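You operate a simulated robot arm through the tools that you are given. There is no shell and no other tool. Be economical: measure what you need, move in short steps, check, and stop when the job is done.

Carry out the task below with a simulated two-armed robot. There is one attempt and no reset: what you move stays moved.

Task
Take the blue bracket on the third shelf from the bottom of the column rack and put it away on the top of the side bench. Take the blue sensor from the third shelf from the bottom of the column rack and leave it in the yellow tray. Take the grey sensor and put it on the upper shelf of the narrow rack. Take the lime pad on the open end of the drawer table and put it away on the top of the lint box. Push the filters drawer shut. Take the grey wad from the top of the cart and put it on the top of the holder table. Take the blue brush and put it on the orange board. Take the lid off the green flask and lay it down on the top of the teal table. Turn the knob f to 20 cN. Turn the length knob to 5 m. Turn the knob d to 50 cN. Put the lime brush on the clear end of the desk. Put the teal relay on the top of the long table away on the upper shelf of the narrow rack. Any order will do. Set down upright: blue bracket, grey sensor, teal relay.

The check looks at the end state, three seconds after you hand in, the way a careful person would. Anything else that was tipped, shoved, dropped, spilled or broken makes it a failure. Lids that push on must go on centred and level and be pressed home; caps that screw on are set level and turned clockwise until they are tight.

Robot
Two 7-joint arms with fingered hands on one trunk, on a base that drives. Base frame: it is fixed to the floor where the robot stands at the start and does not move with it; the origin is under the middle of the robot, x ahead of it, y to its left, z up; the surface under the hand at the start is at about z = 1360. Readings come in mm, rad, newtons and seconds.
The left shoulder is at the start at [30, 136, 1305], the right one opposite. With the tool pointing down near the work surface each hand reaches from about 220 to 960 mm from the robot's upright axis, wherever it stands, measured 20 degrees to its own side. Places, roughly: blue bracket (6x8x7 cm) [700, 200, 1000]; blue brush (12x5x7 cm) [-1400, 4300, 700]; blue sensor [500, 0, 1000]; clear end of the desk (24x22 cm) [-4360, 2980, 760]; filters drawer [300, 1600, 900]; green flask (7x7x19 cm) [-1500, 4300, 700]; grey sensor [1000, 1000, 750]; grey wad (8x5x4 cm) [300, 3000, 800]; knob d [-2500, 5500, 500]; knob f [-1700, 5500, 500]; length knob [-1300, 5600, 1200]; lime brush (12x5x7 cm) [-4900, 2900, 800]; lime pad (9x7x5 cm) [500, 1400, 800]; orange board (21x17x1 cm) [1400, 5800, 1000]; teal relay (3x4x6 cm) [1700, -5800, 800]; top of the holder table [600, 900, 700]; top of the lint box (20x32 cm) [-11520, 640, 620]; top of the side bench [-1000, -8200, 800]; upper shelf of the narrow rack [2700, 3800, 1300]; yellow tray (26x18x5 cm) [700, 0, 1400]. Payload 5 kg a hand.
The TCP of each hand is the grasp point between the finger pads, 42 mm short of the fingertips. In the tool frame z runs along the fingers and y along their closing line. The gripper opens to 208 mm. The gripper's body begins 119 mm behind the TCP. The gripper is a hand of 4 fingers: y runs from the thumb to the fingers, the wrist lies at [0, 0, -332] in the tool frame, and closing takes about 1.5 s.
Orientation is that of the tool frame in the base frame, as a unit quaternion [w, x, y, z]. With the fingers straight down and closing along the base's y, the tool's x points along the base's -x, its y along +y and its z along -z.

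Tools
- The arms move only by the tool drive_tool. It takes "left_deltas", "right_deltas" or both (then of equal length, played together; a hand with none holds still); each is a list of rows, each an object of numbers (a shift or turn left out is 0, a gripper value left out holds the last): "dx", "dy", "dz": the shift along the tool's x, y, z in units of 25 mm (1.0 is 25 mm); "wx", "wy", "wz": the turn, a rotation vector about the tool's x, y, z in units of 6 degrees (1.0 is 6 degrees); "fingers": the gripper command, from -1 (fully open) to 1 (shut), values between in proportion. In form: [{"dx": .., "dy": .., "dz": .., "wx": .., "wy": .., "wz": .., "fingers": ..}, ...]. A call has 1 to 8 rows; each row shifts and turns the commanded pose from where the row before left it, along the tool's axes as they then stand. A call with a number of a shift or a turn outside -1 to 1 is refused whole. A row lasts 0.2 s, in which the tool goes at most 50 mm and 0.15 rad; a call with a longer step from one row to the next is refused whole, and so is a gripper value outside its range. A pose out of reach is approached as far as the arm can. The call stops where the force on the tool passes 40 N (or 10 N more than at its start, if that is more) or the arm is blocked; 0.2 s more then pass. The fingers move at their own pace (about 72 mm/s each) and stop on an object; they squeeze with about 24 N. The grip force told is the motor's: it shows also when the fingers shut on nothing. Time passes only in rows, and 0.2 s behind the last, so rows that do not move let the fingers close. The reply holds the time, the measured pose of the TCP, the force on the tool along the base axes, the opening and the grip force, in the units named above and with some noise, with the torque about the TCP (base axes, N m) and any sound that the robot's microphone picked up.
- Cameras (640 x 400 px; columns grow to the right, rows downward): "scene" is now at [36.2, 43.7, 2033.5]; the picture's right is [0.55, -0.84, 0.00], its down [-0.60, -0.40, -0.69] and it looks along [0.58, 0.38, -0.72] (base axes); focal length 251 px, centre (320, 200). "left" rides on the left gripper at [-101, 0, -145] in its tool frame; the picture's right is [0.00, -1.00, 0.00], its down [0.82, 0.00, -0.57] and it looks along [0.57, 0.00, 0.82] (tool axes); focal length 261 px, centre (320, 200). "right" rides on the right gripper at [101, 0, -145] in its tool frame; the picture's right is [0.00, 1.00, 0.00], its down [-0.82, 0.00, -0.57] and it looks along [-0.57, 0.00, 0.82] (tool axes); focal length 261 px, centre (320, 200). There is no depth. A picture from a camera that has moved, and an enlarged one, comes with that camera's place and axes in the base frame and with its lens.
- grab_frame(camera): a new picture of that camera. No time passes.
- lift_body(by): slides the trunk up (or, below 0, down) by that many mm; the arms and the scene camera ride with it, the base frame stays. It gives what a move gives, with no picture.
- drive_base(legs): drives the robot by 1 to 6 legs, each [ahead, left, turn to the left] in mm, mm and rad, along the robot's own axes; the way and the turn of a leg run together, so that a leg with both is an arc; at most 1500 mm and 3.142 rad a leg. The arms and the cameras ride along, it lands a little off, and it stops where it bumps. It gives what a move gives.
- hand_shape(shape, hand): the hand has 4 fingers and takes this shape, open, in about a second: jaw (thumb against the fingers, like two jaws); tri (thumb and two fingers); tip (a fingertip pinch); poke (one finger out to press); point (the index stretched); flat (the hand flat); cup (the hand cupped); fist (a fist). The gripper value then closes the fingers along that shape, each until it touches; the sizes above hold for jaw. It gives what a move gives, with no picture.
- aim_head(pan, tilt): turns the head with the scene camera to pan (to the left, within 2.496 rad either way) and tilt (down, from -0.506 to 1.204), counted from straight ahead of the robot. It gives what a move gives.
- enlarge(camera, box): a new picture of the part [left, top, right, bottom] of that camera's present view, enlarged. No time passes.
- close_job(): hands the job in; it is judged then, once.

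Work in short steps. Places have to be worked out from the pictures, the camera data and where the tool is seen: move nearer, look again, correct. Check each grasp and each placing, and mend what went wrong. You have 535 turns and 328 pictures in all, those below and enlarged ones among them. Open the grippers and draw the arms clear of the work before you hand the job in, unless the task says otherwise.

The tools are called after "Emit:" as a command line: name --argument value ..., lists and objects as JSON in quotes. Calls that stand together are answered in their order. drive_tool: Moves the arms, as the interface text tells. Its arguments: {"type":"object","properties":{"left_deltas":{"type":"array"},"right_deltas":{"type":"array"}},"required":[]} The other tools are called the same way: lift_body (by) slides the trunk up or down; hand_shape (shape, hand) gives the hand a shape; drive_base (legs) drives the base; aim_head (pan, tilt) turns the head that bears the scene camera; grab_frame (camera) takes a picture; enlarge (camera, box) takes an enlarged picture of a part of a camera's view; close_job () hands the job in.

At the start:

```text
time_s: 0.0
left_ee_pos: [507.1, 644.6, 1577.4]
left_orientation: [-0.001, 0.0, 1.0, 0.0]
left_wrist_force: [-0.4, -0.1, 0.9]
left_moment: [-0.01, 0.01, 0.02]
left_gripper_width: 207.6
left_grip_force: 0.1
left_shape: jaw
right_ee_pos: [545.5, 82.0, 1626.1]
right_orientation: [0.0, 0.0, 1.0, 0.001]
right_wrist_force: [0.6, -0.2, -0.3]
right_moment: [0.01, 0.01, 0.01]
right_gripper_width: 207.8
right_grip_force: 0.0
right_shape: jaw
trunk travel left (down, up): [-325.0, 165.0]
robot x, y, heading: [3.2, 1.5, 0.0]
head pan, tilt: [0.581, 0.808]
```

scene: 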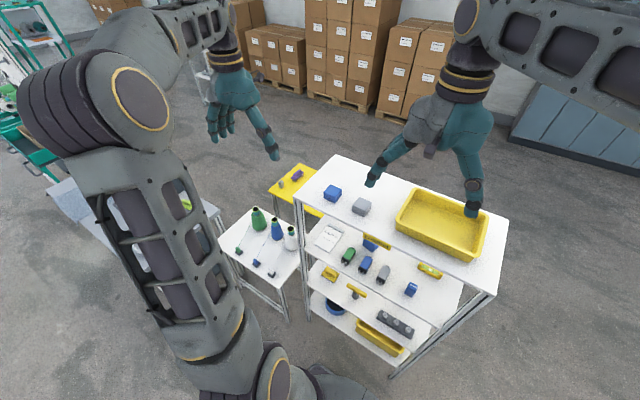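
right: 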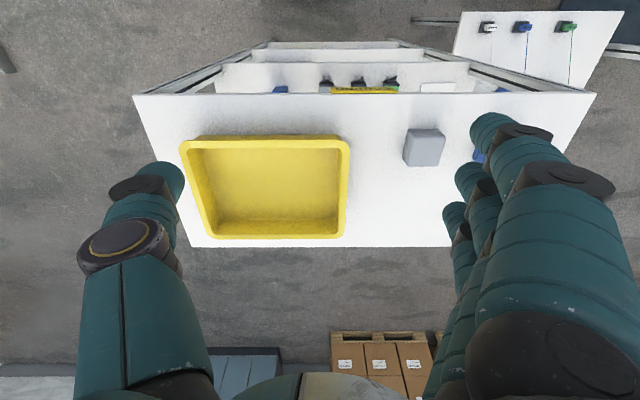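
left: 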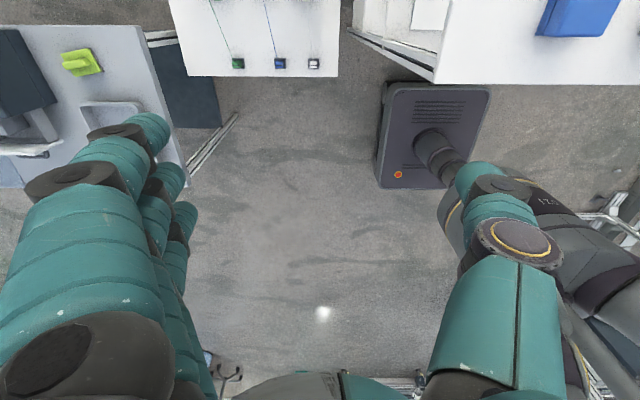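

The rack stands ahead-left with the tray on top and bracket/sensors on the shelf below. I look closer at the rack.

Emit:
enlarge --camera "scene" --box '[200, 140, 520, 380]'

Emit:
enlarge --camera "scene" --box '[0, 0, 320, 200]'

```text
1.67 times, centred on (360, 260) of scene
camera zoom: at [36.2, 43.7, 2033.5], right [0.55, -0.84, 0.0], down [-0.6, -0.4, -0.69], along [0.58, 0.38, -0.72], focal length 419 px, centre (253, 100)
```

zoom: 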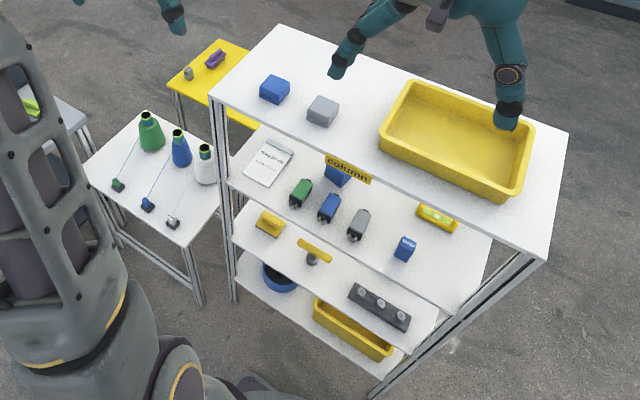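

```text
2.00 times, centred on (160, 100) of scene
camera zoom: at [36.2, 43.7, 2033.5], right [0.55, -0.84, 0.0], down [-0.6, -0.4, -0.69], along [0.58, 0.38, -0.72], focal length 503 px, centre (640, 400)
```

zoom: 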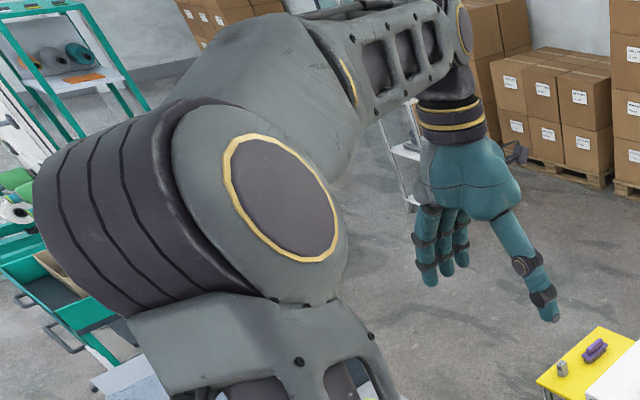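

Rack footprint is about x 540–850, y −200–490, top 1360, third shelf ~955–1000. I survey the surroundings with the head before moving.

Emit:
aim_head --pan 1.3 --tilt 0.45

Emit:
grab_frame --camera "scene"

```text
time_s: 1.1
left_ee_pos: [505.2, 645.7, 1577.7]
left_orientation: [0.0, 0.0, 1.0, 0.0]
left_wrist_force: [0.1, 0.2, 0.9]
left_moment: [0.01, -0.01, 0.01]
left_gripper_width: 207.6
left_grip_force: 0.2
left_shape: jaw
right_ee_pos: [544.9, 81.5, 1624.8]
right_orientation: [0.0, 0.0, 1.0, 0.0]
right_wrist_force: [0.7, -0.2, -0.4]
right_moment: [0.0, 0.01, -0.02]
right_gripper_width: 207.9
right_grip_force: 0.1
right_shape: jaw
trunk travel left (down, up): [-325.0, 165.0]
robot x, y, heading: [-0.3, -2.7, -0.001]
head pan, tilt: [1.3, 0.45]
```

```text
322 pictures are left
camera scene: at [-6.2, 88.2, 2064.5], right [0.96, -0.27, 0.0], down [-0.12, -0.42, -0.9], along [0.24, 0.87, -0.44], focal length 251 px, centre (320, 200)
```

scene: 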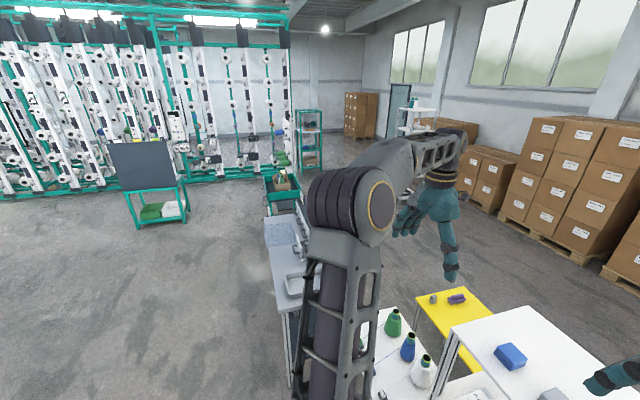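

The left side shows the bench with drawer and the machine wall. I look at the other directions.

Emit:
aim_head --pan 2.45 --tilt 0.35

Emit:
grab_frame --camera "scene"

Emit:
aim_head --pan -1.2 --tilt 0.3

Emit:
grab_frame --camera "scene"

Emit:
aim_head --pan -2.45 --tilt 0.35

Emit:
grab_frame --camera "scene"

```text
time_s: 2.5
left_ee_pos: [505.5, 645.1, 1577.9]
left_orientation: [-0.001, 0.0, 1.0, 0.0]
left_wrist_force: [-0.1, 1.0, 0.4]
left_moment: [0.03, 0.03, 0.01]
left_gripper_width: 208.1
left_grip_force: 0.0
left_shape: jaw
right_ee_pos: [544.9, 82.6, 1625.9]
right_orientation: [0.0, 0.0, 1.0, 0.0]
right_wrist_force: [-0.3, 0.8, -0.4]
right_moment: [0.01, 0.03, 0.01]
right_gripper_width: 207.7
right_grip_force: 0.0
right_shape: jaw
trunk travel left (down, up): [-325.0, 165.0]
robot x, y, heading: [2.8, -1.7, 0.005]
head pan, tilt: [2.45, 0.351]
```

```text
321 pictures are left
camera scene: at [-102.6, 59.1, 2073.8], right [0.64, 0.77, 0.0], down [0.26, -0.22, -0.94], along [-0.72, 0.6, -0.34], focal length 251 px, centre (320, 200)
```

scene: 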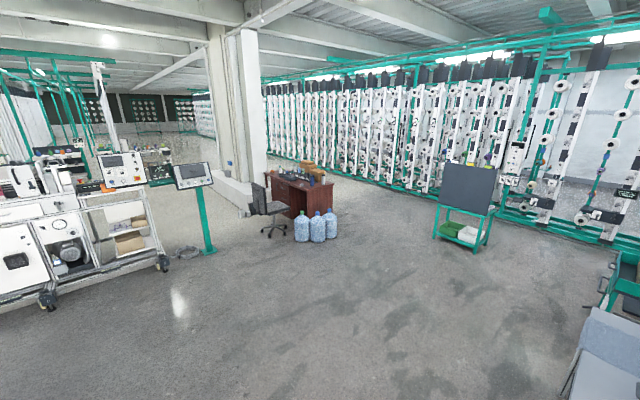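

```text
time_s: 5.5
left_ee_pos: [506.5, 646.1, 1577.2]
left_orientation: [0.0, 0.0, 1.0, 0.0]
left_wrist_force: [-0.6, 0.2, -0.3]
left_moment: [-0.03, -0.01, -0.03]
left_gripper_width: 207.7
left_grip_force: 0.0
left_shape: jaw
right_ee_pos: [546.0, 83.0, 1625.2]
right_orientation: [0.0, 0.001, 1.0, 0.001]
right_wrist_force: [-0.9, -0.5, 0.0]
right_moment: [0.01, -0.01, 0.0]
right_gripper_width: 207.7
right_grip_force: 0.0
right_shape: jaw
trunk travel left (down, up): [-325.0, 165.0]
robot x, y, heading: [-4.8, 1.1, 0.003]
head pan, tilt: [-1.201, 0.3]
```

```text
320 pictures are left
camera scene: at [2.9, -87.4, 2078.5], right [-0.93, -0.36, 0.0], down [-0.11, 0.28, -0.96], along [0.35, -0.89, -0.3], focal length 251 px, centre (320, 200)
```

scene: 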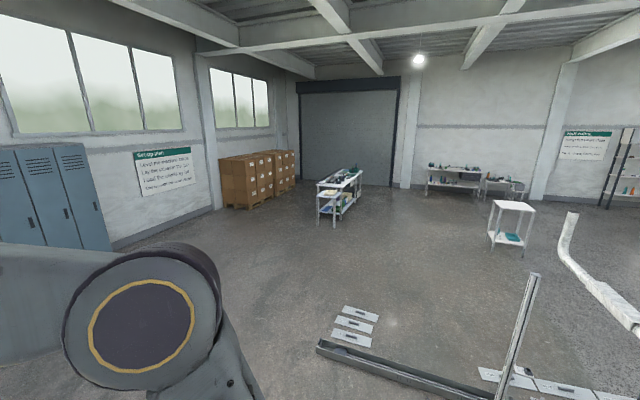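

```text
time_s: 6.9
left_ee_pos: [507.0, 644.9, 1577.1]
left_orientation: [0.001, 0.0, 1.0, 0.0]
left_wrist_force: [0.1, 0.6, 0.1]
left_moment: [0.03, 0.02, -0.01]
left_gripper_width: 207.9
left_grip_force: 0.0
left_shape: jaw
right_ee_pos: [545.6, 81.9, 1625.2]
right_orientation: [-0.001, 0.001, 1.0, 0.0]
right_wrist_force: [0.4, 0.1, 0.1]
right_moment: [0.01, -0.01, 0.02]
right_gripper_width: 207.7
right_grip_force: 0.0
right_shape: jaw
trunk travel left (down, up): [-325.0, 165.0]
robot x, y, heading: [-0.7, -1.9, -0.003]
head pan, tilt: [-2.45, 0.351]
```

```text
319 pictures are left
camera scene: at [-102.6, -59.8, 2073.8], right [-0.64, 0.77, 0.0], down [0.26, 0.22, -0.94], along [-0.72, -0.6, -0.34], focal length 251 px, centre (320, 200)
```

scene: 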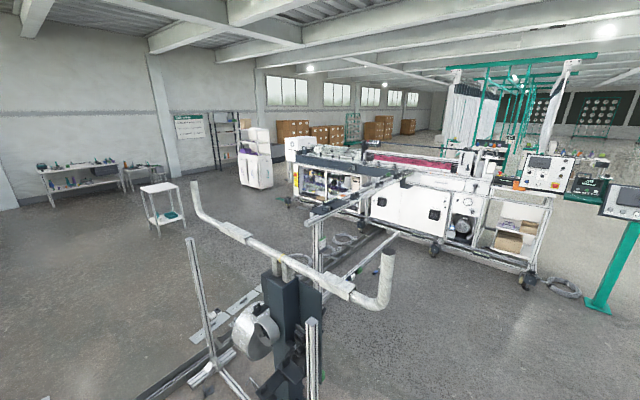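

Obstacles: a stand right-rear, machines further. I back off from the rack and pitch the left hand to horizontal (camera on top).

Emit:
drive_base --legs '[[-300, -100, 0]]'

Emit:
drive_tool --left_deltas '[{"wy": -1}, {"wy": -1}, {"wy": -1}, {"wy": -1}, {"wy": -1}, {"wy": -1}, {"wy": -1}, {"wy": -1}]'

Emit:
drive_tool --left_deltas '[{"wy": -1}, {"wy": -1}, {"wy": -1}, {"wy": -1}, {"wy": -1}, {"wy": -1}, {"wy": -1}]'

Emit:
aim_head --pan 0.2 --tilt 0.8

Emit:
grab_frame --camera "scene"

```text
time_s: 9.0
left_ee_pos: [207.5, 547.0, 1576.8]
left_orientation: [0.001, -0.002, 1.0, 0.0]
left_wrist_force: [-0.9, -0.4, -0.3]
left_moment: [0.01, 0.0, 0.04]
left_gripper_width: 207.8
left_grip_force: 0.1
left_shape: jaw
right_ee_pos: [247.3, -15.7, 1626.2]
right_orientation: [0.0, -0.001, 1.0, 0.0]
right_wrist_force: [0.1, 0.9, 0.3]
right_moment: [-0.01, -0.04, -0.01]
right_gripper_width: 207.6
right_grip_force: 0.1
right_shape: jaw
trunk travel left (down, up): [-325.0, 165.0]
robot x, y, heading: [-294.0, -100.6, -0.001]
head pan, tilt: [-2.45, 0.351]
```

```text
time_s: 10.8
left_ee_pos: [206.7, 547.1, 1577.5]
left_orientation: [0.408, 0.0, 0.913, 0.0]
left_wrist_force: [-1.3, 0.7, 0.3]
left_moment: [-0.03, -0.03, 0.0]
left_gripper_width: 207.7
left_grip_force: 0.1
left_shape: jaw
right_ee_pos: [246.4, -15.8, 1626.0]
right_orientation: [0.0, 0.0, 1.0, 0.0]
right_wrist_force: [-0.4, -0.4, -0.1]
right_moment: [-0.02, -0.07, 0.01]
right_gripper_width: 207.8
right_grip_force: 0.1
right_shape: jaw
trunk travel left (down, up): [-325.0, 165.0]
robot x, y, heading: [-295.6, -100.1, 0.001]
head pan, tilt: [-2.45, 0.351]
```

```text
time_s: 12.4
left_ee_pos: [206.3, 549.3, 1576.2]
left_orientation: [0.707, -0.001, 0.707, 0.0]
left_wrist_force: [-0.5, 0.7, -1.2]
left_moment: [-0.01, -0.05, -0.11]
left_gripper_width: 208.0
left_grip_force: 0.0
left_shape: jaw
right_ee_pos: [248.0, -15.5, 1625.0]
right_orientation: [0.0, -0.001, 1.0, 0.0]
right_wrist_force: [-0.3, 0.1, 0.2]
right_moment: [-0.11, 0.04, 0.01]
right_gripper_width: 207.9
right_grip_force: 0.1
right_shape: jaw
trunk travel left (down, up): [-325.0, 165.0]
robot x, y, heading: [-299.9, -102.0, 0.004]
head pan, tilt: [-2.45, 0.351]
```

```text
time_s: 14.8
left_ee_pos: [207.8, 546.1, 1576.6]
left_orientation: [0.707, 0.0, 0.707, 0.0]
left_wrist_force: [-0.7, -0.1, 0.9]
left_moment: [0.01, 0.01, 0.01]
left_gripper_width: 207.9
left_grip_force: 0.1
left_shape: jaw
right_ee_pos: [247.6, -16.4, 1625.6]
right_orientation: [0.0, -0.001, 1.0, 0.001]
right_wrist_force: [-0.2, -0.6, 0.2]
right_moment: [0.02, 0.02, 0.03]
right_gripper_width: 207.5
right_grip_force: 0.1
right_shape: jaw
trunk travel left (down, up): [-325.0, 165.0]
robot x, y, heading: [-295.5, -96.4, 0.002]
head pan, tilt: [0.201, 0.799]
```

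```text
318 pictures are left
camera scene: at [-249.9, -83.9, 2034.1], right [0.2, -0.98, 0.0], down [-0.7, -0.14, -0.7], along [0.68, 0.14, -0.72], focal length 251 px, centre (320, 200)
```

scene: 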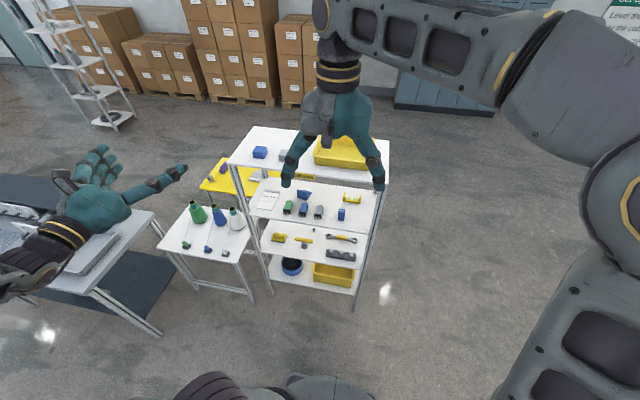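

Lower the trunk, and move both hands toward the right together (left in front of the rack, right out of the way).

Emit:
drive_tool --left_deltas '[{"dy": -1}, {"dy": -1}, {"dy": -1}, {"dy": -1}, {"dy": -1}, {"dy": -1}, {"dy": -1}, {"dy": -1}]' --right_deltas '[{"dy": -1}, {"dy": -1}, {"dy": -1}, {"dy": -1}, {"dy": -1}, {"dy": -1}, {"dy": -1}, {"dy": -1}]'

Emit:
lift_body --by -300

Emit:
drive_tool --left_deltas '[{"dx": 1}, {"dx": 1}, {"dx": 1}, {"dx": 1}, {"dx": 1}, {"dx": 1}, {"dx": 1}, {"dx": 1}]' --right_deltas '[{"dy": -1}, {"dy": -1}, {"dy": -1}, {"dy": -1}, {"dy": -1}, {"dy": -1}, {"dy": -1}, {"dy": -1}]'

Emit:
grab_frame --camera "left"

Emit:
enlarge --camera "scene" --box '[200, 120, 440, 270]'

```text
time_s: 16.6
left_ee_pos: [222.1, 382.1, 1588.4]
left_orientation: [0.707, 0.001, 0.707, 0.0]
left_wrist_force: [-0.5, -0.3, 0.3]
left_moment: [0.03, 0.02, 0.08]
left_gripper_width: 207.7
left_grip_force: 0.1
left_shape: jaw
left hand out of reach, approached as far as the arm can: row 7, 8
right_ee_pos: [246.1, -216.3, 1625.6]
right_orientation: [0.0, -0.001, 1.0, 0.0]
right_wrist_force: [0.3, -0.2, -0.1]
right_moment: [0.09, -0.01, -0.01]
right_gripper_width: 207.8
right_grip_force: 0.1
right_shape: jaw
trunk travel left (down, up): [-325.0, 165.0]
robot x, y, heading: [-298.4, -98.1, 0.007]
head pan, tilt: [0.201, 0.799]
```

```text
time_s: 19.6
left_ee_pos: [221.8, 382.8, 1288.3]
left_orientation: [0.707, 0.0, 0.708, 0.0]
left_wrist_force: [-0.6, -0.4, 0.5]
left_moment: [-0.02, 0.03, -0.01]
left_gripper_width: 207.7
left_grip_force: 0.1
left_shape: jaw
right_ee_pos: [246.8, -217.0, 1324.1]
right_orientation: [0.0, -0.001, 1.0, 0.001]
right_wrist_force: [0.3, -0.4, -0.4]
right_moment: [0.01, 0.01, 0.02]
right_gripper_width: 207.9
right_grip_force: 0.0
right_shape: jaw
trunk travel left (down, up): [-25.0, 465.0]
robot x, y, heading: [-297.6, -96.9, 0.004]
head pan, tilt: [0.201, 0.799]
```

```text
time_s: 21.4
left_ee_pos: [232.1, 400.3, 1091.7]
left_orientation: [0.707, 0.001, 0.708, -0.001]
left_wrist_force: [-0.4, 0.4, -0.3]
left_moment: [-0.01, -0.02, -0.01]
left_gripper_width: 207.5
left_grip_force: 0.1
left_shape: jaw
left hand out of reach, approached as far as the arm can: row 1, 2, 3, 5
right_ee_pos: [248.0, -416.6, 1325.1]
right_orientation: [0.0, -0.002, 1.0, 0.0]
right_wrist_force: [0.7, 0.3, -1.0]
right_moment: [0.0, 0.05, 0.0]
right_gripper_width: 207.5
right_grip_force: 0.1
right_shape: jaw
trunk travel left (down, up): [-25.0, 465.0]
robot x, y, heading: [-298.6, -98.9, -0.001]
head pan, tilt: [0.201, 0.799]
```

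```text
317 pictures are left
camera left: at [86.8, 400.4, 1192.0], right [0.0, -1.0, 0.01], down [-0.57, 0.0, -0.82], along [0.82, 0.0, -0.57], focal length 261 px, centre (320, 200)
```

left: 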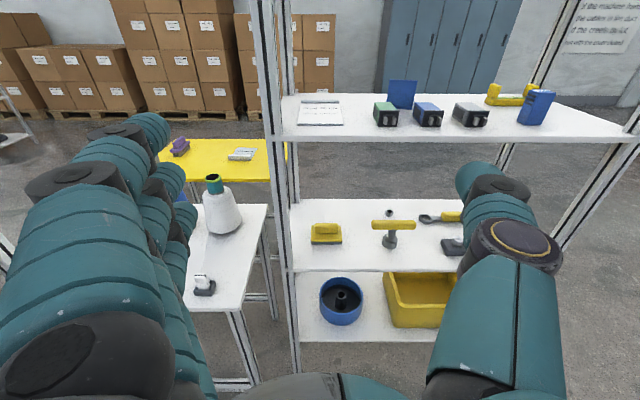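

```text
2.67 times, centred on (320, 195) of scene
camera zoom: at [-249.3, -83.9, 1734.1], right [0.2, -0.98, 0.0], down [-0.7, -0.14, -0.7], along [0.68, 0.14, -0.72], focal length 670 px, centre (320, 213)
```

zoom: 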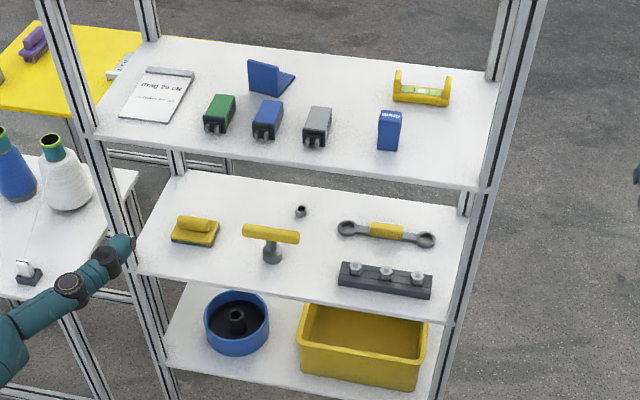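

Two candidates for the "blue sensor": the blue plug with prongs and the blue upright box. I zoom in on both, and on the yellow table.

Emit:
enlarge --camera "scene" --box '[280, 140, 360, 190]'

Emit:
enlarge --camera "left" --box '[280, 70, 580, 145]'

Emit:
enlarge --camera "left" --box '[150, 120, 280, 200]'

```text
8.00 times, centred on (320, 165) of scene
camera zoom: at [-249.3, -83.9, 1734.1], right [0.2, -0.98, 0.0], down [-0.7, -0.14, -0.7], along [0.68, 0.14, -0.72], focal length 2011 px, centre (320, 480)
```

zoom: 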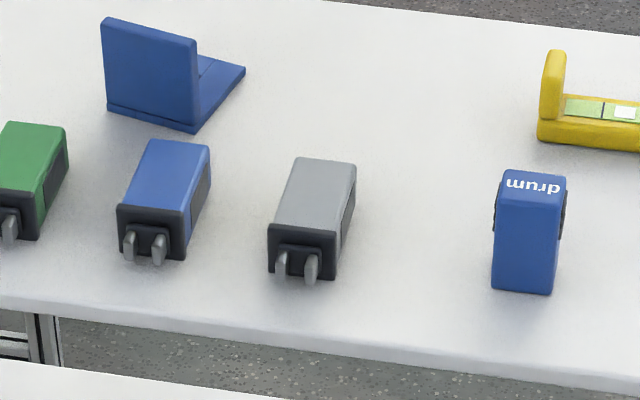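

```text
2.13 times, centred on (430, 108) of left
camera zoom: at [86.8, 400.4, 1192.0], right [0.0, -1.0, 0.01], down [-0.57, 0.0, -0.82], along [0.82, 0.0, -0.57], focal length 556 px, centre (85, 397)
```

zoom: 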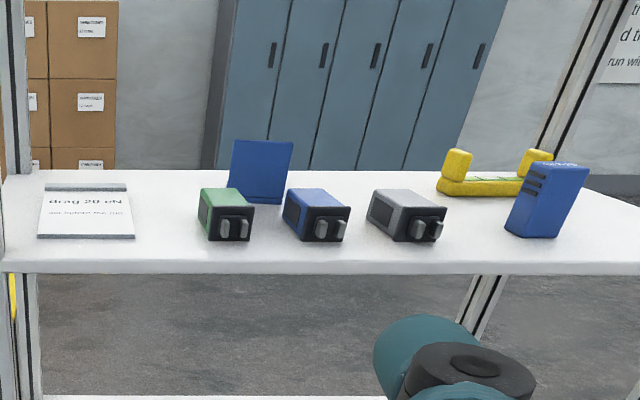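

```text
4.92 times, centred on (215, 160) of left
camera zoom: at [86.8, 400.4, 1192.0], right [0.0, -1.0, 0.01], down [-0.57, 0.0, -0.82], along [0.82, 0.0, -0.57], focal length 1283 px, centre (837, 397)
```

zoom: 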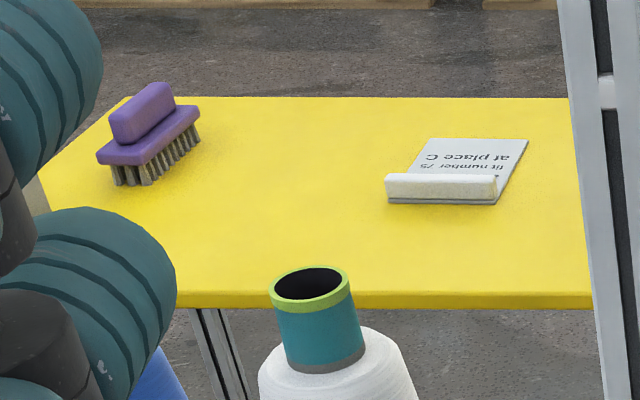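

The box labelled "drum" looks relay-like; I compare with the grey sensor on the yellow table.

Emit:
enlarge --camera "scene" --box '[180, 110, 260, 160]'

Emit:
grab_frame --camera "scene"

```text
8.00 times, centred on (220, 135) of scene
camera zoom: at [-249.3, -83.9, 1734.1], right [0.2, -0.98, 0.0], down [-0.7, -0.14, -0.7], along [0.68, 0.14, -0.72], focal length 2011 px, centre (1120, 720)
```

zoom: 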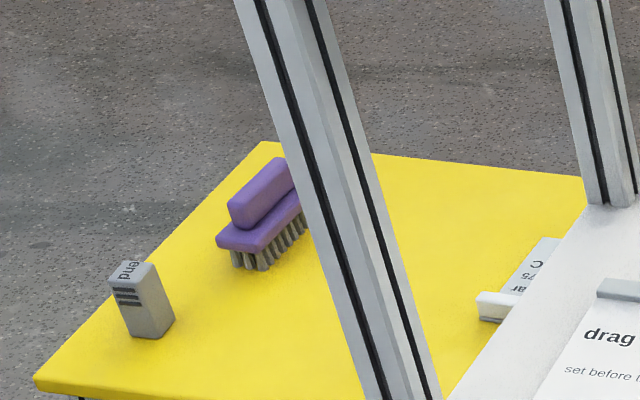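

```text
311 pictures are left
camera scene: at [-249.3, -83.9, 1734.1], right [0.2, -0.98, 0.0], down [-0.7, -0.14, -0.7], along [0.68, 0.14, -0.72], focal length 251 px, centre (320, 200)
```

scene: 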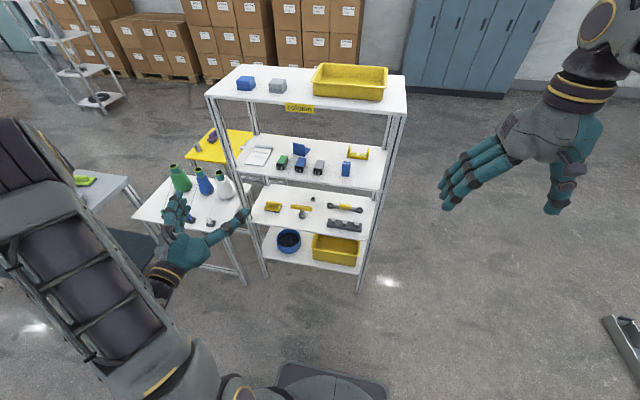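

Grey sensor on the yellow table is the same slotted box, so the blue sensor is the upright box "drum" at about [612,-25], shelf top ≈1013; bracket plate front ≈[715,216]. I bring the left hand in front of the sensor.

Emit:
drive_tool --left_deltas '[{"dy": -1, "dz": 1}, {"dy": -1, "dz": 1}, {"dy": -1, "dz": 1}, {"dy": -1, "dz": 1}, {"dy": -1, "dz": 1}, {"dy": -1, "dz": 1}, {"dy": -1, "dz": 1}, {"dy": -1}]'

Emit:
drive_tool --left_deltas '[{"dy": -1}, {"dy": -1}, {"dy": -1}, {"dy": -1}, {"dy": -1}, {"dy": -1}, {"dy": -1}, {"dy": -1}]'

Emit:
drive_tool --left_deltas '[{"wy": 1}, {"wy": 1}, {"wy": 1}, {"wy": 1}, {"wy": 1}]'

Emit:
grab_frame --camera "left"

```text
time_s: 23.2
left_ee_pos: [406.8, 202.6, 1091.2]
left_orientation: [0.707, 0.001, 0.707, -0.001]
left_wrist_force: [-0.5, 0.4, -0.2]
left_moment: [0.0, 0.03, 0.05]
left_gripper_width: 207.9
left_grip_force: 0.0
left_shape: jaw
left hand out of reach, approached as far as the arm can: row 2
right_ee_pos: [248.3, -417.3, 1324.5]
right_orientation: [0.0, -0.001, 1.0, 0.0]
right_wrist_force: [-0.4, -1.2, -0.1]
right_moment: [0.05, -0.01, 0.0]
right_gripper_width: 207.7
right_grip_force: 0.1
right_shape: jaw
trunk travel left (down, up): [-25.0, 465.0]
robot x, y, heading: [-298.1, -97.2, 0.005]
head pan, tilt: [0.201, 0.799]
```

```text
time_s: 25.0
left_ee_pos: [405.1, 53.2, 1073.5]
left_orientation: [0.71, -0.001, 0.704, -0.001]
left_wrist_force: [-0.6, 1.1, -1.5]
left_moment: [-0.03, -0.06, -0.14]
left_gripper_width: 207.9
left_grip_force: 0.1
left_shape: jaw
left hand out of reach, approached as far as the arm can: row 3, 4, 5, 8
right_ee_pos: [248.7, -413.7, 1325.9]
right_orientation: [0.001, -0.002, 1.0, -0.001]
right_wrist_force: [-0.1, 1.5, -0.1]
right_moment: [-0.21, 0.06, -0.02]
right_gripper_width: 208.0
right_grip_force: 0.0
right_shape: jaw
trunk travel left (down, up): [-25.0, 465.0]
robot x, y, heading: [-301.0, -96.5, 0.001]
head pan, tilt: [0.201, 0.799]
```

```text
time_s: 26.2
left_ee_pos: [403.7, 49.3, 1073.9]
left_orientation: [0.709, 0.002, 0.705, -0.002]
left_wrist_force: [-1.3, -0.6, 0.1]
left_moment: [0.01, -0.01, 0.03]
left_gripper_width: 208.1
left_grip_force: 0.0
left_shape: jaw
left hand out of reach, approached as far as the arm can: row 1, 2, 3, 4, 5
right_ee_pos: [247.7, -415.5, 1325.0]
right_orientation: [0.0, -0.001, 1.0, 0.001]
right_wrist_force: [0.6, 0.1, 0.9]
right_moment: [-0.05, 0.03, -0.02]
right_gripper_width: 207.8
right_grip_force: 0.1
right_shape: jaw
trunk travel left (down, up): [-25.0, 465.0]
robot x, y, heading: [-302.3, -101.9, 0.0]
head pan, tilt: [0.201, 0.799]
```

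```text
310 pictures are left
camera left: at [258.6, 50.3, 1172.5], right [0.0, -1.0, 0.01], down [-0.57, 0.0, -0.82], along [0.82, -0.01, -0.57], focal length 261 px, centre (320, 200)
```

left: 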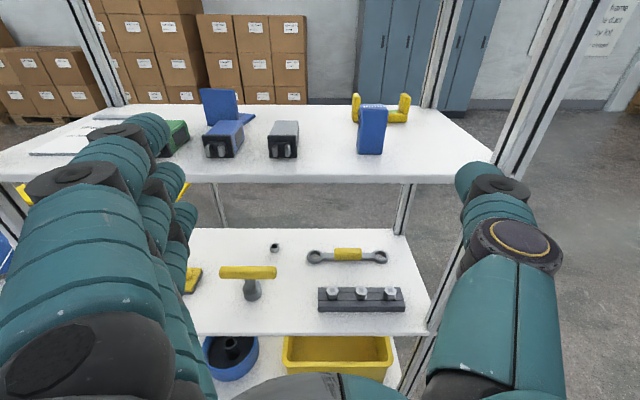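

The arm is folded too tightly; I back the base off a bit more and shift right so the hand lines up with the sensor, then extend and pitch.

Emit:
drive_base --legs '[[-180, -78, 0]]'

Emit:
drive_tool --left_deltas '[{"dz": 1}, {"dz": 1}, {"dz": 1}, {"dz": 1}, {"dz": 1}, {"dz": 1}, {"dz": 1}, {"dz": 1}]'

Emit:
drive_tool --left_deltas '[{"wy": 1}, {"wy": 1}, {"wy": 1}, {"wy": 1}, {"wy": 1}]'

Emit:
grab_frame --camera "left"

```text
time_s: 27.8
left_ee_pos: [221.6, -29.6, 1074.5]
left_orientation: [0.71, 0.002, 0.705, -0.003]
left_wrist_force: [-1.7, 0.1, 0.5]
left_moment: [0.0, 0.06, 0.06]
left_gripper_width: 208.1
left_grip_force: 0.1
left_shape: jaw
right_ee_pos: [63.1, -495.8, 1326.5]
right_orientation: [0.0, 0.0, 1.0, 0.0]
right_wrist_force: [-1.7, -0.6, 0.7]
right_moment: [0.1, -0.22, -0.01]
right_gripper_width: 207.9
right_grip_force: 0.1
right_shape: jaw
trunk travel left (down, up): [-25.0, 465.0]
robot x, y, heading: [-475.0, -178.5, 0.002]
head pan, tilt: [0.201, 0.799]
```

```text
time_s: 29.6
left_ee_pos: [417.8, -26.6, 1047.5]
left_orientation: [0.714, 0.002, 0.7, -0.003]
left_wrist_force: [0.3, -0.1, 0.0]
left_moment: [0.01, -0.02, -0.02]
left_gripper_width: 208.0
left_grip_force: 0.1
left_shape: jaw
left hand out of reach, approached as far as the arm can: row 2, 3, 4, 5, 6, 7, 8
right_ee_pos: [66.1, -494.1, 1325.4]
right_orientation: [0.0, 0.0, 1.0, 0.0]
right_wrist_force: [0.5, -0.2, -0.2]
right_moment: [0.02, 0.09, 0.01]
right_gripper_width: 207.8
right_grip_force: 0.1
right_shape: jaw
trunk travel left (down, up): [-25.0, 465.0]
robot x, y, heading: [-481.9, -175.9, -0.004]
head pan, tilt: [0.201, 0.799]
```

```text
time_s: 30.8
left_ee_pos: [418.4, -27.2, 1046.4]
left_orientation: [0.713, 0.002, 0.701, -0.003]
left_wrist_force: [-1.1, -0.4, -0.4]
left_moment: [0.01, 0.03, 0.0]
left_gripper_width: 208.0
left_grip_force: 0.1
left_shape: jaw
left hand out of reach, approached as far as the arm can: row 1, 2, 3, 4, 5
right_ee_pos: [66.2, -494.3, 1325.7]
right_orientation: [0.0, 0.001, 1.0, 0.001]
right_wrist_force: [-0.3, 0.5, 0.0]
right_moment: [-0.02, -0.01, 0.03]
right_gripper_width: 207.8
right_grip_force: 0.0
right_shape: jaw
trunk travel left (down, up): [-25.0, 465.0]
robot x, y, heading: [-481.5, -175.3, -0.001]
head pan, tilt: [0.201, 0.799]
```

```text
309 pictures are left
camera left: at [271.1, -25.0, 1144.5], right [-0.01, -1.0, 0.01], down [-0.56, 0.0, -0.83], along [0.83, -0.01, -0.56], focal length 261 px, centre (320, 200)
```

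left: 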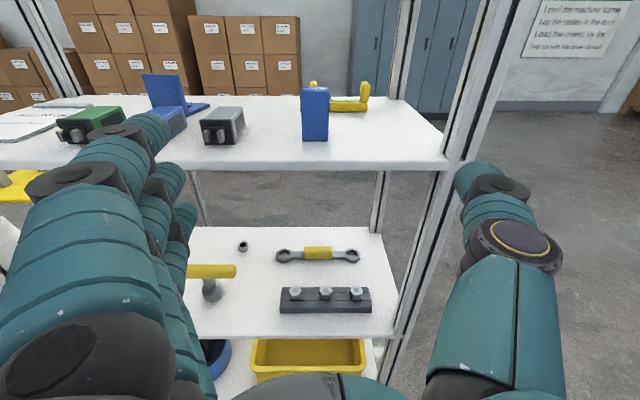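

The arm seems stuck against a joint limit; I look at its posture.

Emit:
aim_head --pan 0.4 --tilt 0.95

Emit:
grab_frame --camera "scene"

```text
time_s: 31.5
left_ee_pos: [418.7, -25.7, 1047.4]
left_orientation: [0.714, 0.001, 0.7, -0.003]
left_wrist_force: [0.3, 0.4, 0.3]
left_moment: [-0.04, 0.01, 0.02]
left_gripper_width: 208.0
left_grip_force: 0.0
left_shape: jaw
right_ee_pos: [63.7, -495.3, 1325.2]
right_orientation: [0.001, 0.0, 1.0, 0.0]
right_wrist_force: [-0.9, 0.8, 0.2]
right_moment: [0.0, 0.0, 0.0]
right_gripper_width: 208.1
right_grip_force: 0.1
right_shape: jaw
trunk travel left (down, up): [-25.0, 465.0]
robot x, y, heading: [-481.1, -175.7, -0.003]
head pan, tilt: [0.4, 0.949]
```

```text
308 pictures are left
camera scene: at [-443.6, -149.5, 1722.6], right [0.39, -0.92, 0.0], down [-0.75, -0.32, -0.58], along [0.54, 0.23, -0.81], focal length 251 px, centre (320, 200)
```

scene: 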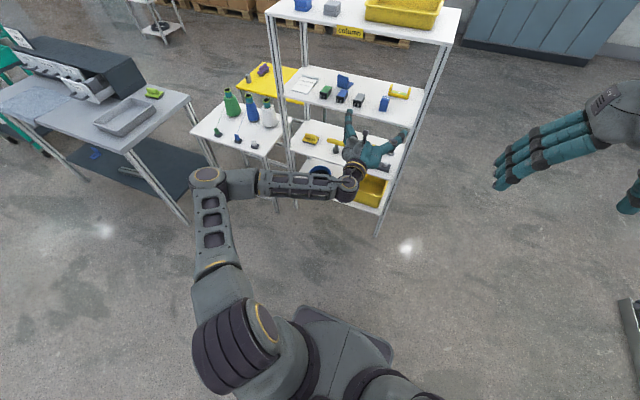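

The elbow is out left with the wrist bent to its limit. I shift the base right so the target lies out in front-left, moving the hand back left.

Emit:
drive_base --legs '[[-30, -250, 0]]'

Emit:
drive_tool --left_deltas '[{"dy": 1}, {"dy": 1}, {"dy": 1}, {"dy": 1}, {"dy": 1}, {"dy": 1}, {"dy": 1}, {"dy": 1}]'

Emit:
drive_tool --left_deltas '[{"dy": 1}, {"dy": 1}, {"wy": 1}, {"wy": 1}, {"wy": 1}, {"wy": 1}, {"wy": 1}]'

Emit:
grab_frame --camera "left"

```text
time_s: 33.1
left_ee_pos: [415.2, -213.4, 1047.6]
left_orientation: [0.714, 0.029, 0.699, -0.031]
left_wrist_force: [-0.6, 0.6, 0.1]
left_moment: [-0.02, 0.02, -0.04]
left_gripper_width: 208.0
left_grip_force: 0.1
left_shape: jaw
right_ee_pos: [24.2, -651.3, 1325.0]
right_orientation: [0.0, 0.041, 0.999, -0.001]
right_wrist_force: [0.5, 0.9, 0.0]
right_moment: [-0.03, -0.01, 0.02]
right_gripper_width: 208.1
right_grip_force: 0.1
right_shape: jaw
trunk travel left (down, up): [-25.0, 465.0]
robot x, y, heading: [-492.8, -290.1, -0.077]
head pan, tilt: [0.4, 0.949]
stopped in leg 1: the robot was blocked; the commanded pose is now the measured one
```

```text
time_s: 34.9
left_ee_pos: [433.3, -14.1, 1047.7]
left_orientation: [0.714, 0.03, 0.699, -0.033]
left_wrist_force: [-0.3, 0.2, -0.3]
left_moment: [0.01, 0.02, 0.04]
left_gripper_width: 208.1
left_grip_force: 0.1
left_shape: jaw
right_ee_pos: [23.4, -651.0, 1326.2]
right_orientation: [0.0, 0.041, 0.999, -0.001]
right_wrist_force: [-0.3, 0.0, 0.0]
right_moment: [-0.05, -0.01, 0.01]
right_gripper_width: 207.8
right_grip_force: 0.0
right_shape: jaw
trunk travel left (down, up): [-25.0, 465.0]
robot x, y, heading: [-493.6, -288.1, -0.08]
head pan, tilt: [0.4, 0.949]
```

```text
time_s: 36.5
left_ee_pos: [435.9, 35.1, 1048.3]
left_orientation: [0.507, 0.038, 0.861, -0.023]
left_wrist_force: [0.2, 0.7, -0.5]
left_moment: [0.05, -0.03, 0.06]
left_gripper_width: 208.0
left_grip_force: 0.1
left_shape: jaw
right_ee_pos: [25.4, -652.4, 1325.8]
right_orientation: [0.001, 0.041, 0.999, 0.0]
right_wrist_force: [-1.1, -1.0, 0.4]
right_moment: [0.08, -0.06, 0.03]
right_gripper_width: 207.7
right_grip_force: 0.1
right_shape: jaw
trunk travel left (down, up): [-25.0, 465.0]
robot x, y, heading: [-493.9, -292.1, -0.078]
head pan, tilt: [0.4, 0.949]
```

```text
307 pictures are left
camera left: at [358.5, 41.9, 1205.8], right [-0.09, -1.0, 0.01], down [-0.89, 0.08, -0.44], along [0.44, -0.04, -0.9], focal length 261 px, centre (320, 200)
```

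left: 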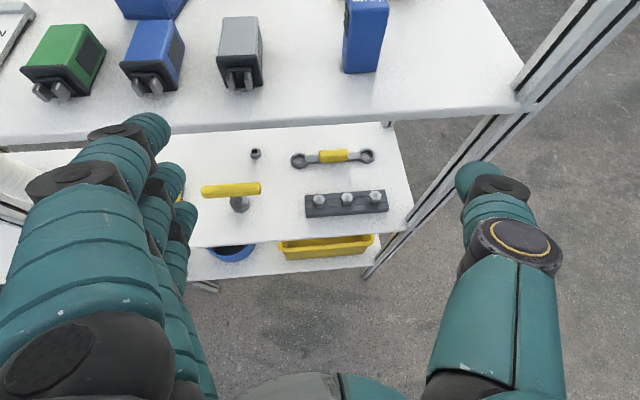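

The base bumped something on the right; I look what it was.

Emit:
aim_head --pan -2.0 --tilt 0.9

Emit:
grab_frame --camera "scene"

```text
time_s: 38.7
left_ee_pos: [437.2, 35.5, 1048.5]
left_orientation: [0.508, 0.038, 0.86, -0.024]
left_wrist_force: [0.2, 0.3, 1.1]
left_moment: [0.01, 0.02, 0.02]
left_gripper_width: 208.1
left_grip_force: 0.0
left_shape: jaw
right_ee_pos: [24.9, -652.2, 1324.5]
right_orientation: [0.0, 0.04, 0.999, 0.0]
right_wrist_force: [-0.5, 0.2, -0.1]
right_moment: [-0.02, -0.03, -0.01]
right_gripper_width: 207.9
right_grip_force: 0.1
right_shape: jaw
trunk travel left (down, up): [-25.0, 465.0]
robot x, y, heading: [-494.9, -291.0, -0.082]
head pan, tilt: [-2.0, 0.901]
```

```text
306 pictures are left
camera scene: at [-559.9, -354.8, 1726.2], right [-0.87, 0.49, 0.0], down [0.38, 0.68, -0.62], along [-0.3, -0.54, -0.78], focal length 251 px, centre (320, 200)
```

scene: 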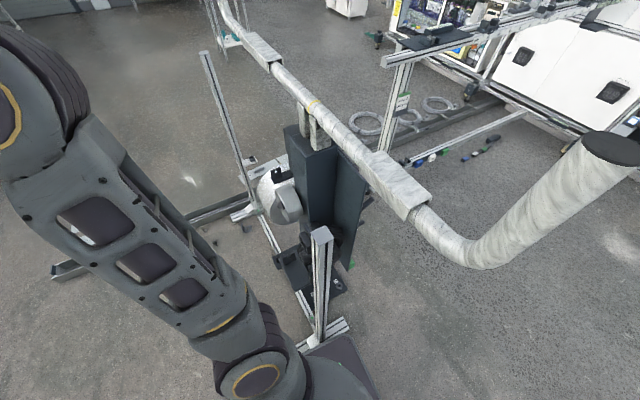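

It was the fixed stand's foot; I move off it slightly and straighten the heading.

Emit:
drive_base --legs '[[0, 40, 0.08]]'

Emit:
grab_frame --camera "left"

```text
time_s: 39.6
left_ee_pos: [406.2, 156.0, 1045.8]
left_orientation: [0.508, 0.0, 0.861, -0.003]
left_wrist_force: [-0.3, 4.3, -1.4]
left_moment: [-0.32, -0.19, -0.49]
left_gripper_width: 208.0
left_grip_force: 0.0
left_shape: jaw
right_ee_pos: [54.2, -562.5, 1325.9]
right_orientation: [0.0, -0.002, 1.0, -0.002]
right_wrist_force: [-0.5, 4.4, 0.5]
right_moment: [-0.6, 0.05, 0.02]
right_gripper_width: 208.0
right_grip_force: 0.0
right_shape: jaw
trunk travel left (down, up): [-25.0, 465.0]
robot x, y, heading: [-488.9, -249.9, 0.004]
head pan, tilt: [-2.0, 0.901]
```

```text
305 pictures are left
camera left: at [329.9, 157.4, 1202.6], right [0.0, -1.0, 0.01], down [-0.9, 0.0, -0.44], along [0.44, -0.01, -0.9], focal length 261 px, centre (320, 200)
```

left: 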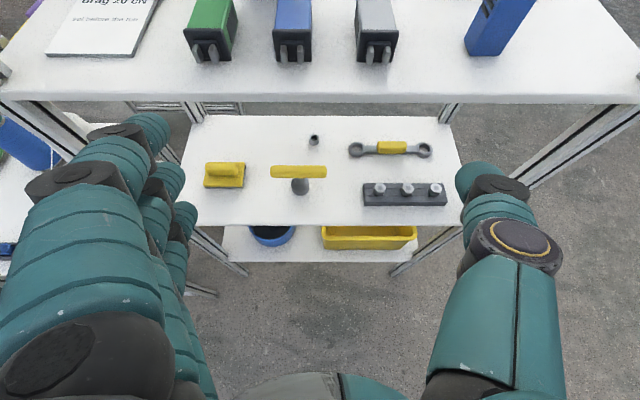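

Sensor's front-bottom is confirmed at ≈[602,−28]. I line the left hand up with it, opening ~90 mm so the neighbouring plug isn't touched.

Emit:
drive_tool --left_deltas '[{"dy": -0.92, "dx": -0.1, "dz": -0.053, "fingers": 0.13}, {"dy": -0.92, "dx": -0.1, "dz": -0.053}, {"dy": -0.92, "dx": -0.1, "dz": -0.053}, {"dy": -0.92, "dx": -0.1, "dz": -0.053}, {"dy": -0.92, "dx": -0.1, "dz": -0.053}, {"dy": -0.92, "dx": -0.1, "dz": -0.053}, {"dy": -0.92, "dx": -0.1, "dz": -0.053}, {"dy": -0.92, "dx": -0.1, "dz": -0.053}]'

Emit:
drive_tool --left_deltas '[{"dx": -0.494, "dz": 0.8925}, {"dx": -0.494, "dz": 0.8925}, {"dx": -0.494, "dz": 0.8925}, {"dx": -0.494, "dz": 0.8925}]'

Emit:
grab_frame --camera "left"

```text
time_s: 41.4
left_ee_pos: [409.2, -31.3, 1069.2]
left_orientation: [0.508, 0.001, 0.861, 0.0]
left_wrist_force: [0.3, 0.5, -0.2]
left_moment: [-0.03, 0.0, -0.06]
left_gripper_width: 91.3
left_grip_force: 0.0
left_shape: jaw
right_ee_pos: [54.7, -568.5, 1325.1]
right_orientation: [0.0, -0.002, 1.0, 0.001]
right_wrist_force: [-0.4, -0.8, -0.3]
right_moment: [0.13, 0.0, -0.01]
right_gripper_width: 207.8
right_grip_force: 0.1
right_shape: jaw
trunk travel left (down, up): [-25.0, 465.0]
robot x, y, heading: [-488.6, -251.7, 0.001]
head pan, tilt: [-2.0, 0.901]
```

```text
time_s: 42.4
left_ee_pos: [510.1, -29.8, 1068.9]
left_orientation: [0.508, 0.0, 0.862, 0.0]
left_wrist_force: [1.4, 0.7, -0.8]
left_moment: [-0.06, -0.06, -0.01]
left_gripper_width: 91.2
left_grip_force: 0.1
left_shape: jaw
right_ee_pos: [55.0, -566.8, 1326.1]
right_orientation: [0.0, -0.002, 1.0, 0.0]
right_wrist_force: [0.1, 0.3, -0.6]
right_moment: [-0.05, 0.05, -0.02]
right_gripper_width: 207.9
right_grip_force: 0.1
right_shape: jaw
trunk travel left (down, up): [-25.0, 465.0]
robot x, y, heading: [-492.8, -251.4, 0.002]
head pan, tilt: [-2.0, 0.901]
```

```text
304 pictures are left
camera left: at [432.6, -29.8, 1226.6], right [0.0, -1.0, 0.01], down [-0.9, 0.0, -0.44], along [0.44, 0.0, -0.9], focal length 261 px, centre (320, 200)
```

left: 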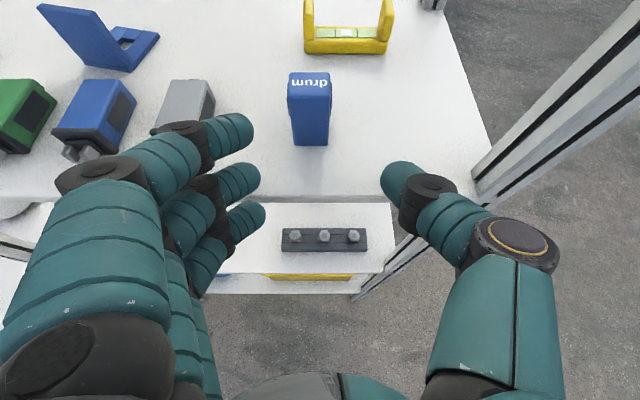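

The box sits centred between fingers and thumb. I narrow the opening a bit and advance the remaining 100 mm.

Emit:
drive_tool --left_deltas '[{"dy": 0.25, "fingers": 0.4}, {"dx": -0.494, "dz": 0.8925}, {"dx": -0.494, "dz": 0.8925}, {"dx": -0.494, "dz": 0.8925}, {"dx": -0.494, "dz": 0.8925}]'

Emit:
grab_frame --camera "left"

```text
time_s: 43.0
left_ee_pos: [522.6, -15.8, 1070.4]
left_orientation: [0.506, -0.003, 0.862, 0.004]
left_wrist_force: [-25.5, 2.4, 17.0]
left_moment: [0.63, 1.08, 0.83]
left_gripper_width: 63.2
left_grip_force: 0.0
left_shape: jaw
right_ee_pos: [51.6, -567.1, 1327.6]
right_orientation: [0.002, -0.003, 1.0, 0.0]
right_wrist_force: [0.5, 0.4, -0.6]
right_moment: [0.0, 0.06, 0.03]
right_gripper_width: 207.9
right_grip_force: 0.1
right_shape: jaw
trunk travel left (down, up): [-25.0, 465.0]
robot x, y, heading: [-493.0, -249.6, -0.001]
head pan, tilt: [-2.0, 0.901]
stopped in row 2 (left hand): the force on the tool passed its limit at 44 N (the readings are from after the stop); the commanded pose is now the measured one
```

```text
303 pictures are left
camera left: at [445.7, -16.5, 1227.7], right [0.01, -1.0, 0.0], down [-0.9, -0.01, -0.44], along [0.44, 0.0, -0.9], focal length 261 px, centre (320, 200)
```

left: 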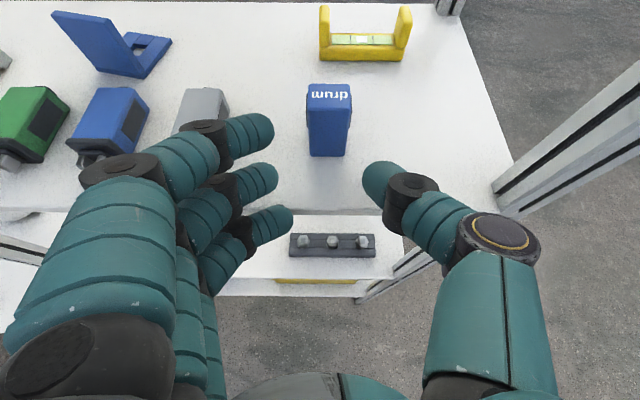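

The lower finger touched the shelf's front edge. I back off and level the hand, so all fingers clear the shelf.

Emit:
drive_tool --left_deltas '[{"dx": 0.39, "dz": -0.7}, {"dx": 0.39, "dz": -0.7}, {"wy": -1}, {"wy": -1}, {"wy": -1}, {"wy": -1}]'

Emit:
grab_frame --camera "left"

```text
time_s: 44.4
left_ee_pos: [486.3, -18.7, 1066.2]
left_orientation: [0.593, -0.002, 0.805, 0.003]
left_wrist_force: [-0.2, -0.4, -0.7]
left_moment: [-0.04, -0.02, 0.01]
left_gripper_width: 62.5
left_grip_force: 0.0
left_shape: jaw
left hand out of reach, approached as far as the arm can: row 5, 6
right_ee_pos: [55.2, -567.3, 1326.1]
right_orientation: [0.0, -0.001, 1.0, -0.001]
right_wrist_force: [-0.1, 0.2, 0.4]
right_moment: [-0.01, 0.04, 0.0]
right_gripper_width: 207.6
right_grip_force: 0.1
right_shape: jaw
trunk travel left (down, up): [-25.0, 465.0]
robot x, y, heading: [-488.3, -254.2, 0.005]
head pan, tilt: [-2.0, 0.901]
```

```text
302 pictures are left
camera left: at [377.6, -19.2, 1204.8], right [0.01, -1.0, 0.0], down [-0.79, -0.01, -0.61], along [0.61, 0.0, -0.79], focal length 261 px, centre (320, 200)
```

left: 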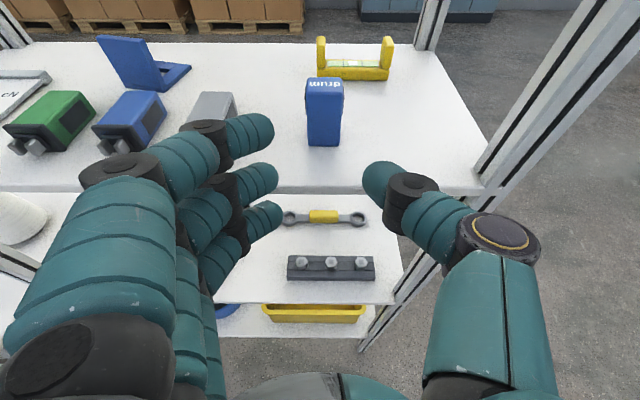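

Hand is at ~17° pitch now, lowest finger should clear. I advance to the box.

Emit:
drive_tool --left_deltas '[{"dy": -0.2, "dz": 0.78, "dx": -0.27}, {"dz": 0.78, "dx": -0.27}, {"dz": 0.78, "dx": -0.27}, {"dz": 0.78, "dx": -0.27}, {"dz": 0.78, "dx": -0.27}, {"dz": 0.78, "dx": -0.27}]'

Emit:
grab_frame --camera "left"

```text
time_s: 45.0
left_ee_pos: [513.5, -13.3, 1064.4]
left_orientation: [0.59, -0.007, 0.808, 0.009]
left_wrist_force: [-29.2, 1.4, 14.2]
left_moment: [0.56, 0.96, 0.98]
left_gripper_width: 62.8
left_grip_force: 0.0
left_shape: jaw
right_ee_pos: [51.2, -565.3, 1325.5]
right_orientation: [0.001, -0.003, 1.0, 0.0]
right_wrist_force: [0.6, 0.0, -0.6]
right_moment: [0.0, 0.08, -0.01]
right_gripper_width: 207.9
right_grip_force: 0.1
right_shape: jaw
trunk travel left (down, up): [-25.0, 465.0]
robot x, y, heading: [-491.5, -249.6, -0.001]
head pan, tilt: [-2.0, 0.901]
stopped in row 2 (left hand): the force on the tool passed its limit at 45 N (the readings are from after the stop); the commanded pose is now the measured one
```

```text
301 pictures are left
camera left: at [405.7, -15.6, 1204.8], right [0.02, -1.0, 0.0], down [-0.79, -0.02, -0.61], along [0.61, 0.01, -0.79], focal length 261 px, centre (320, 200)
```

left: 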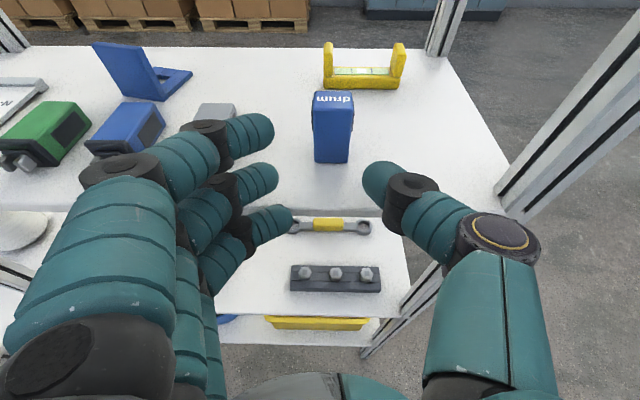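

Contact again at the shelf edge with the lowest finger (~50 mm below TCP). I back off and try raising the trunk to let the wrist level out.

Emit:
drive_tool --left_deltas '[{"dx": 0.3, "dz": -0.95}, {"dx": 0.3, "dz": -0.95}]'

Emit:
lift_body --by 120

Emit:
drive_tool --left_deltas '[{"dx": 1, "wy": -1}, {"dx": 1, "wy": -1}, {"dx": 1, "wy": -1}, {"dx": 1}, {"dx": 0.8}]'

```text
time_s: 45.6
left_ee_pos: [467.0, -18.3, 1062.5]
left_orientation: [0.588, -0.006, 0.808, 0.007]
left_wrist_force: [0.5, 0.6, 0.4]
left_moment: [0.0, -0.02, 0.03]
left_gripper_width: 62.8
left_grip_force: 0.1
left_shape: jaw
right_ee_pos: [55.8, -566.8, 1324.8]
right_orientation: [-0.001, -0.001, 1.0, 0.0]
right_wrist_force: [-0.2, 0.4, -0.1]
right_moment: [0.03, -0.06, 0.01]
right_gripper_width: 207.7
right_grip_force: 0.1
right_shape: jaw
trunk travel left (down, up): [-25.0, 465.0]
robot x, y, heading: [-492.3, -248.5, 0.002]
head pan, tilt: [-2.0, 0.901]
```

```text
time_s: 47.1
left_ee_pos: [466.8, -17.2, 1181.6]
left_orientation: [0.588, -0.006, 0.809, 0.007]
left_wrist_force: [0.1, -0.7, 0.1]
left_moment: [-0.01, 0.0, -0.01]
left_gripper_width: 62.8
left_grip_force: 0.1
left_shape: jaw
right_ee_pos: [55.2, -566.4, 1444.8]
right_orientation: [0.0, -0.002, 1.0, 0.001]
right_wrist_force: [-0.4, -0.4, 0.3]
right_moment: [0.01, 0.02, -0.03]
right_gripper_width: 207.9
right_grip_force: 0.0
right_shape: jaw
trunk travel left (down, up): [-145.0, 345.0]
robot x, y, heading: [-492.0, -254.1, 0.006]
head pan, tilt: [-2.0, 0.901]
```

```text
time_s: 48.3
left_ee_pos: [453.8, -17.7, 1163.2]
left_orientation: [0.597, -0.019, 0.802, -0.002]
left_wrist_force: [-1.5, -0.8, -3.9]
left_moment: [0.11, -0.64, 0.14]
left_gripper_width: 62.5
left_grip_force: 0.0
left_shape: jaw
left hand out of reach, approached as far as the arm can: row 1, 2, 3, 5
right_ee_pos: [51.4, -565.0, 1448.0]
right_orientation: [0.003, -0.002, 1.0, 0.0]
right_wrist_force: [-3.3, 2.3, 3.1]
right_moment: [-0.12, -0.45, 0.06]
right_gripper_width: 208.0
right_grip_force: 0.1
right_shape: jaw
trunk travel left (down, up): [-145.0, 345.0]
robot x, y, heading: [-489.6, -253.6, 0.002]
head pan, tilt: [-2.0, 0.901]
```

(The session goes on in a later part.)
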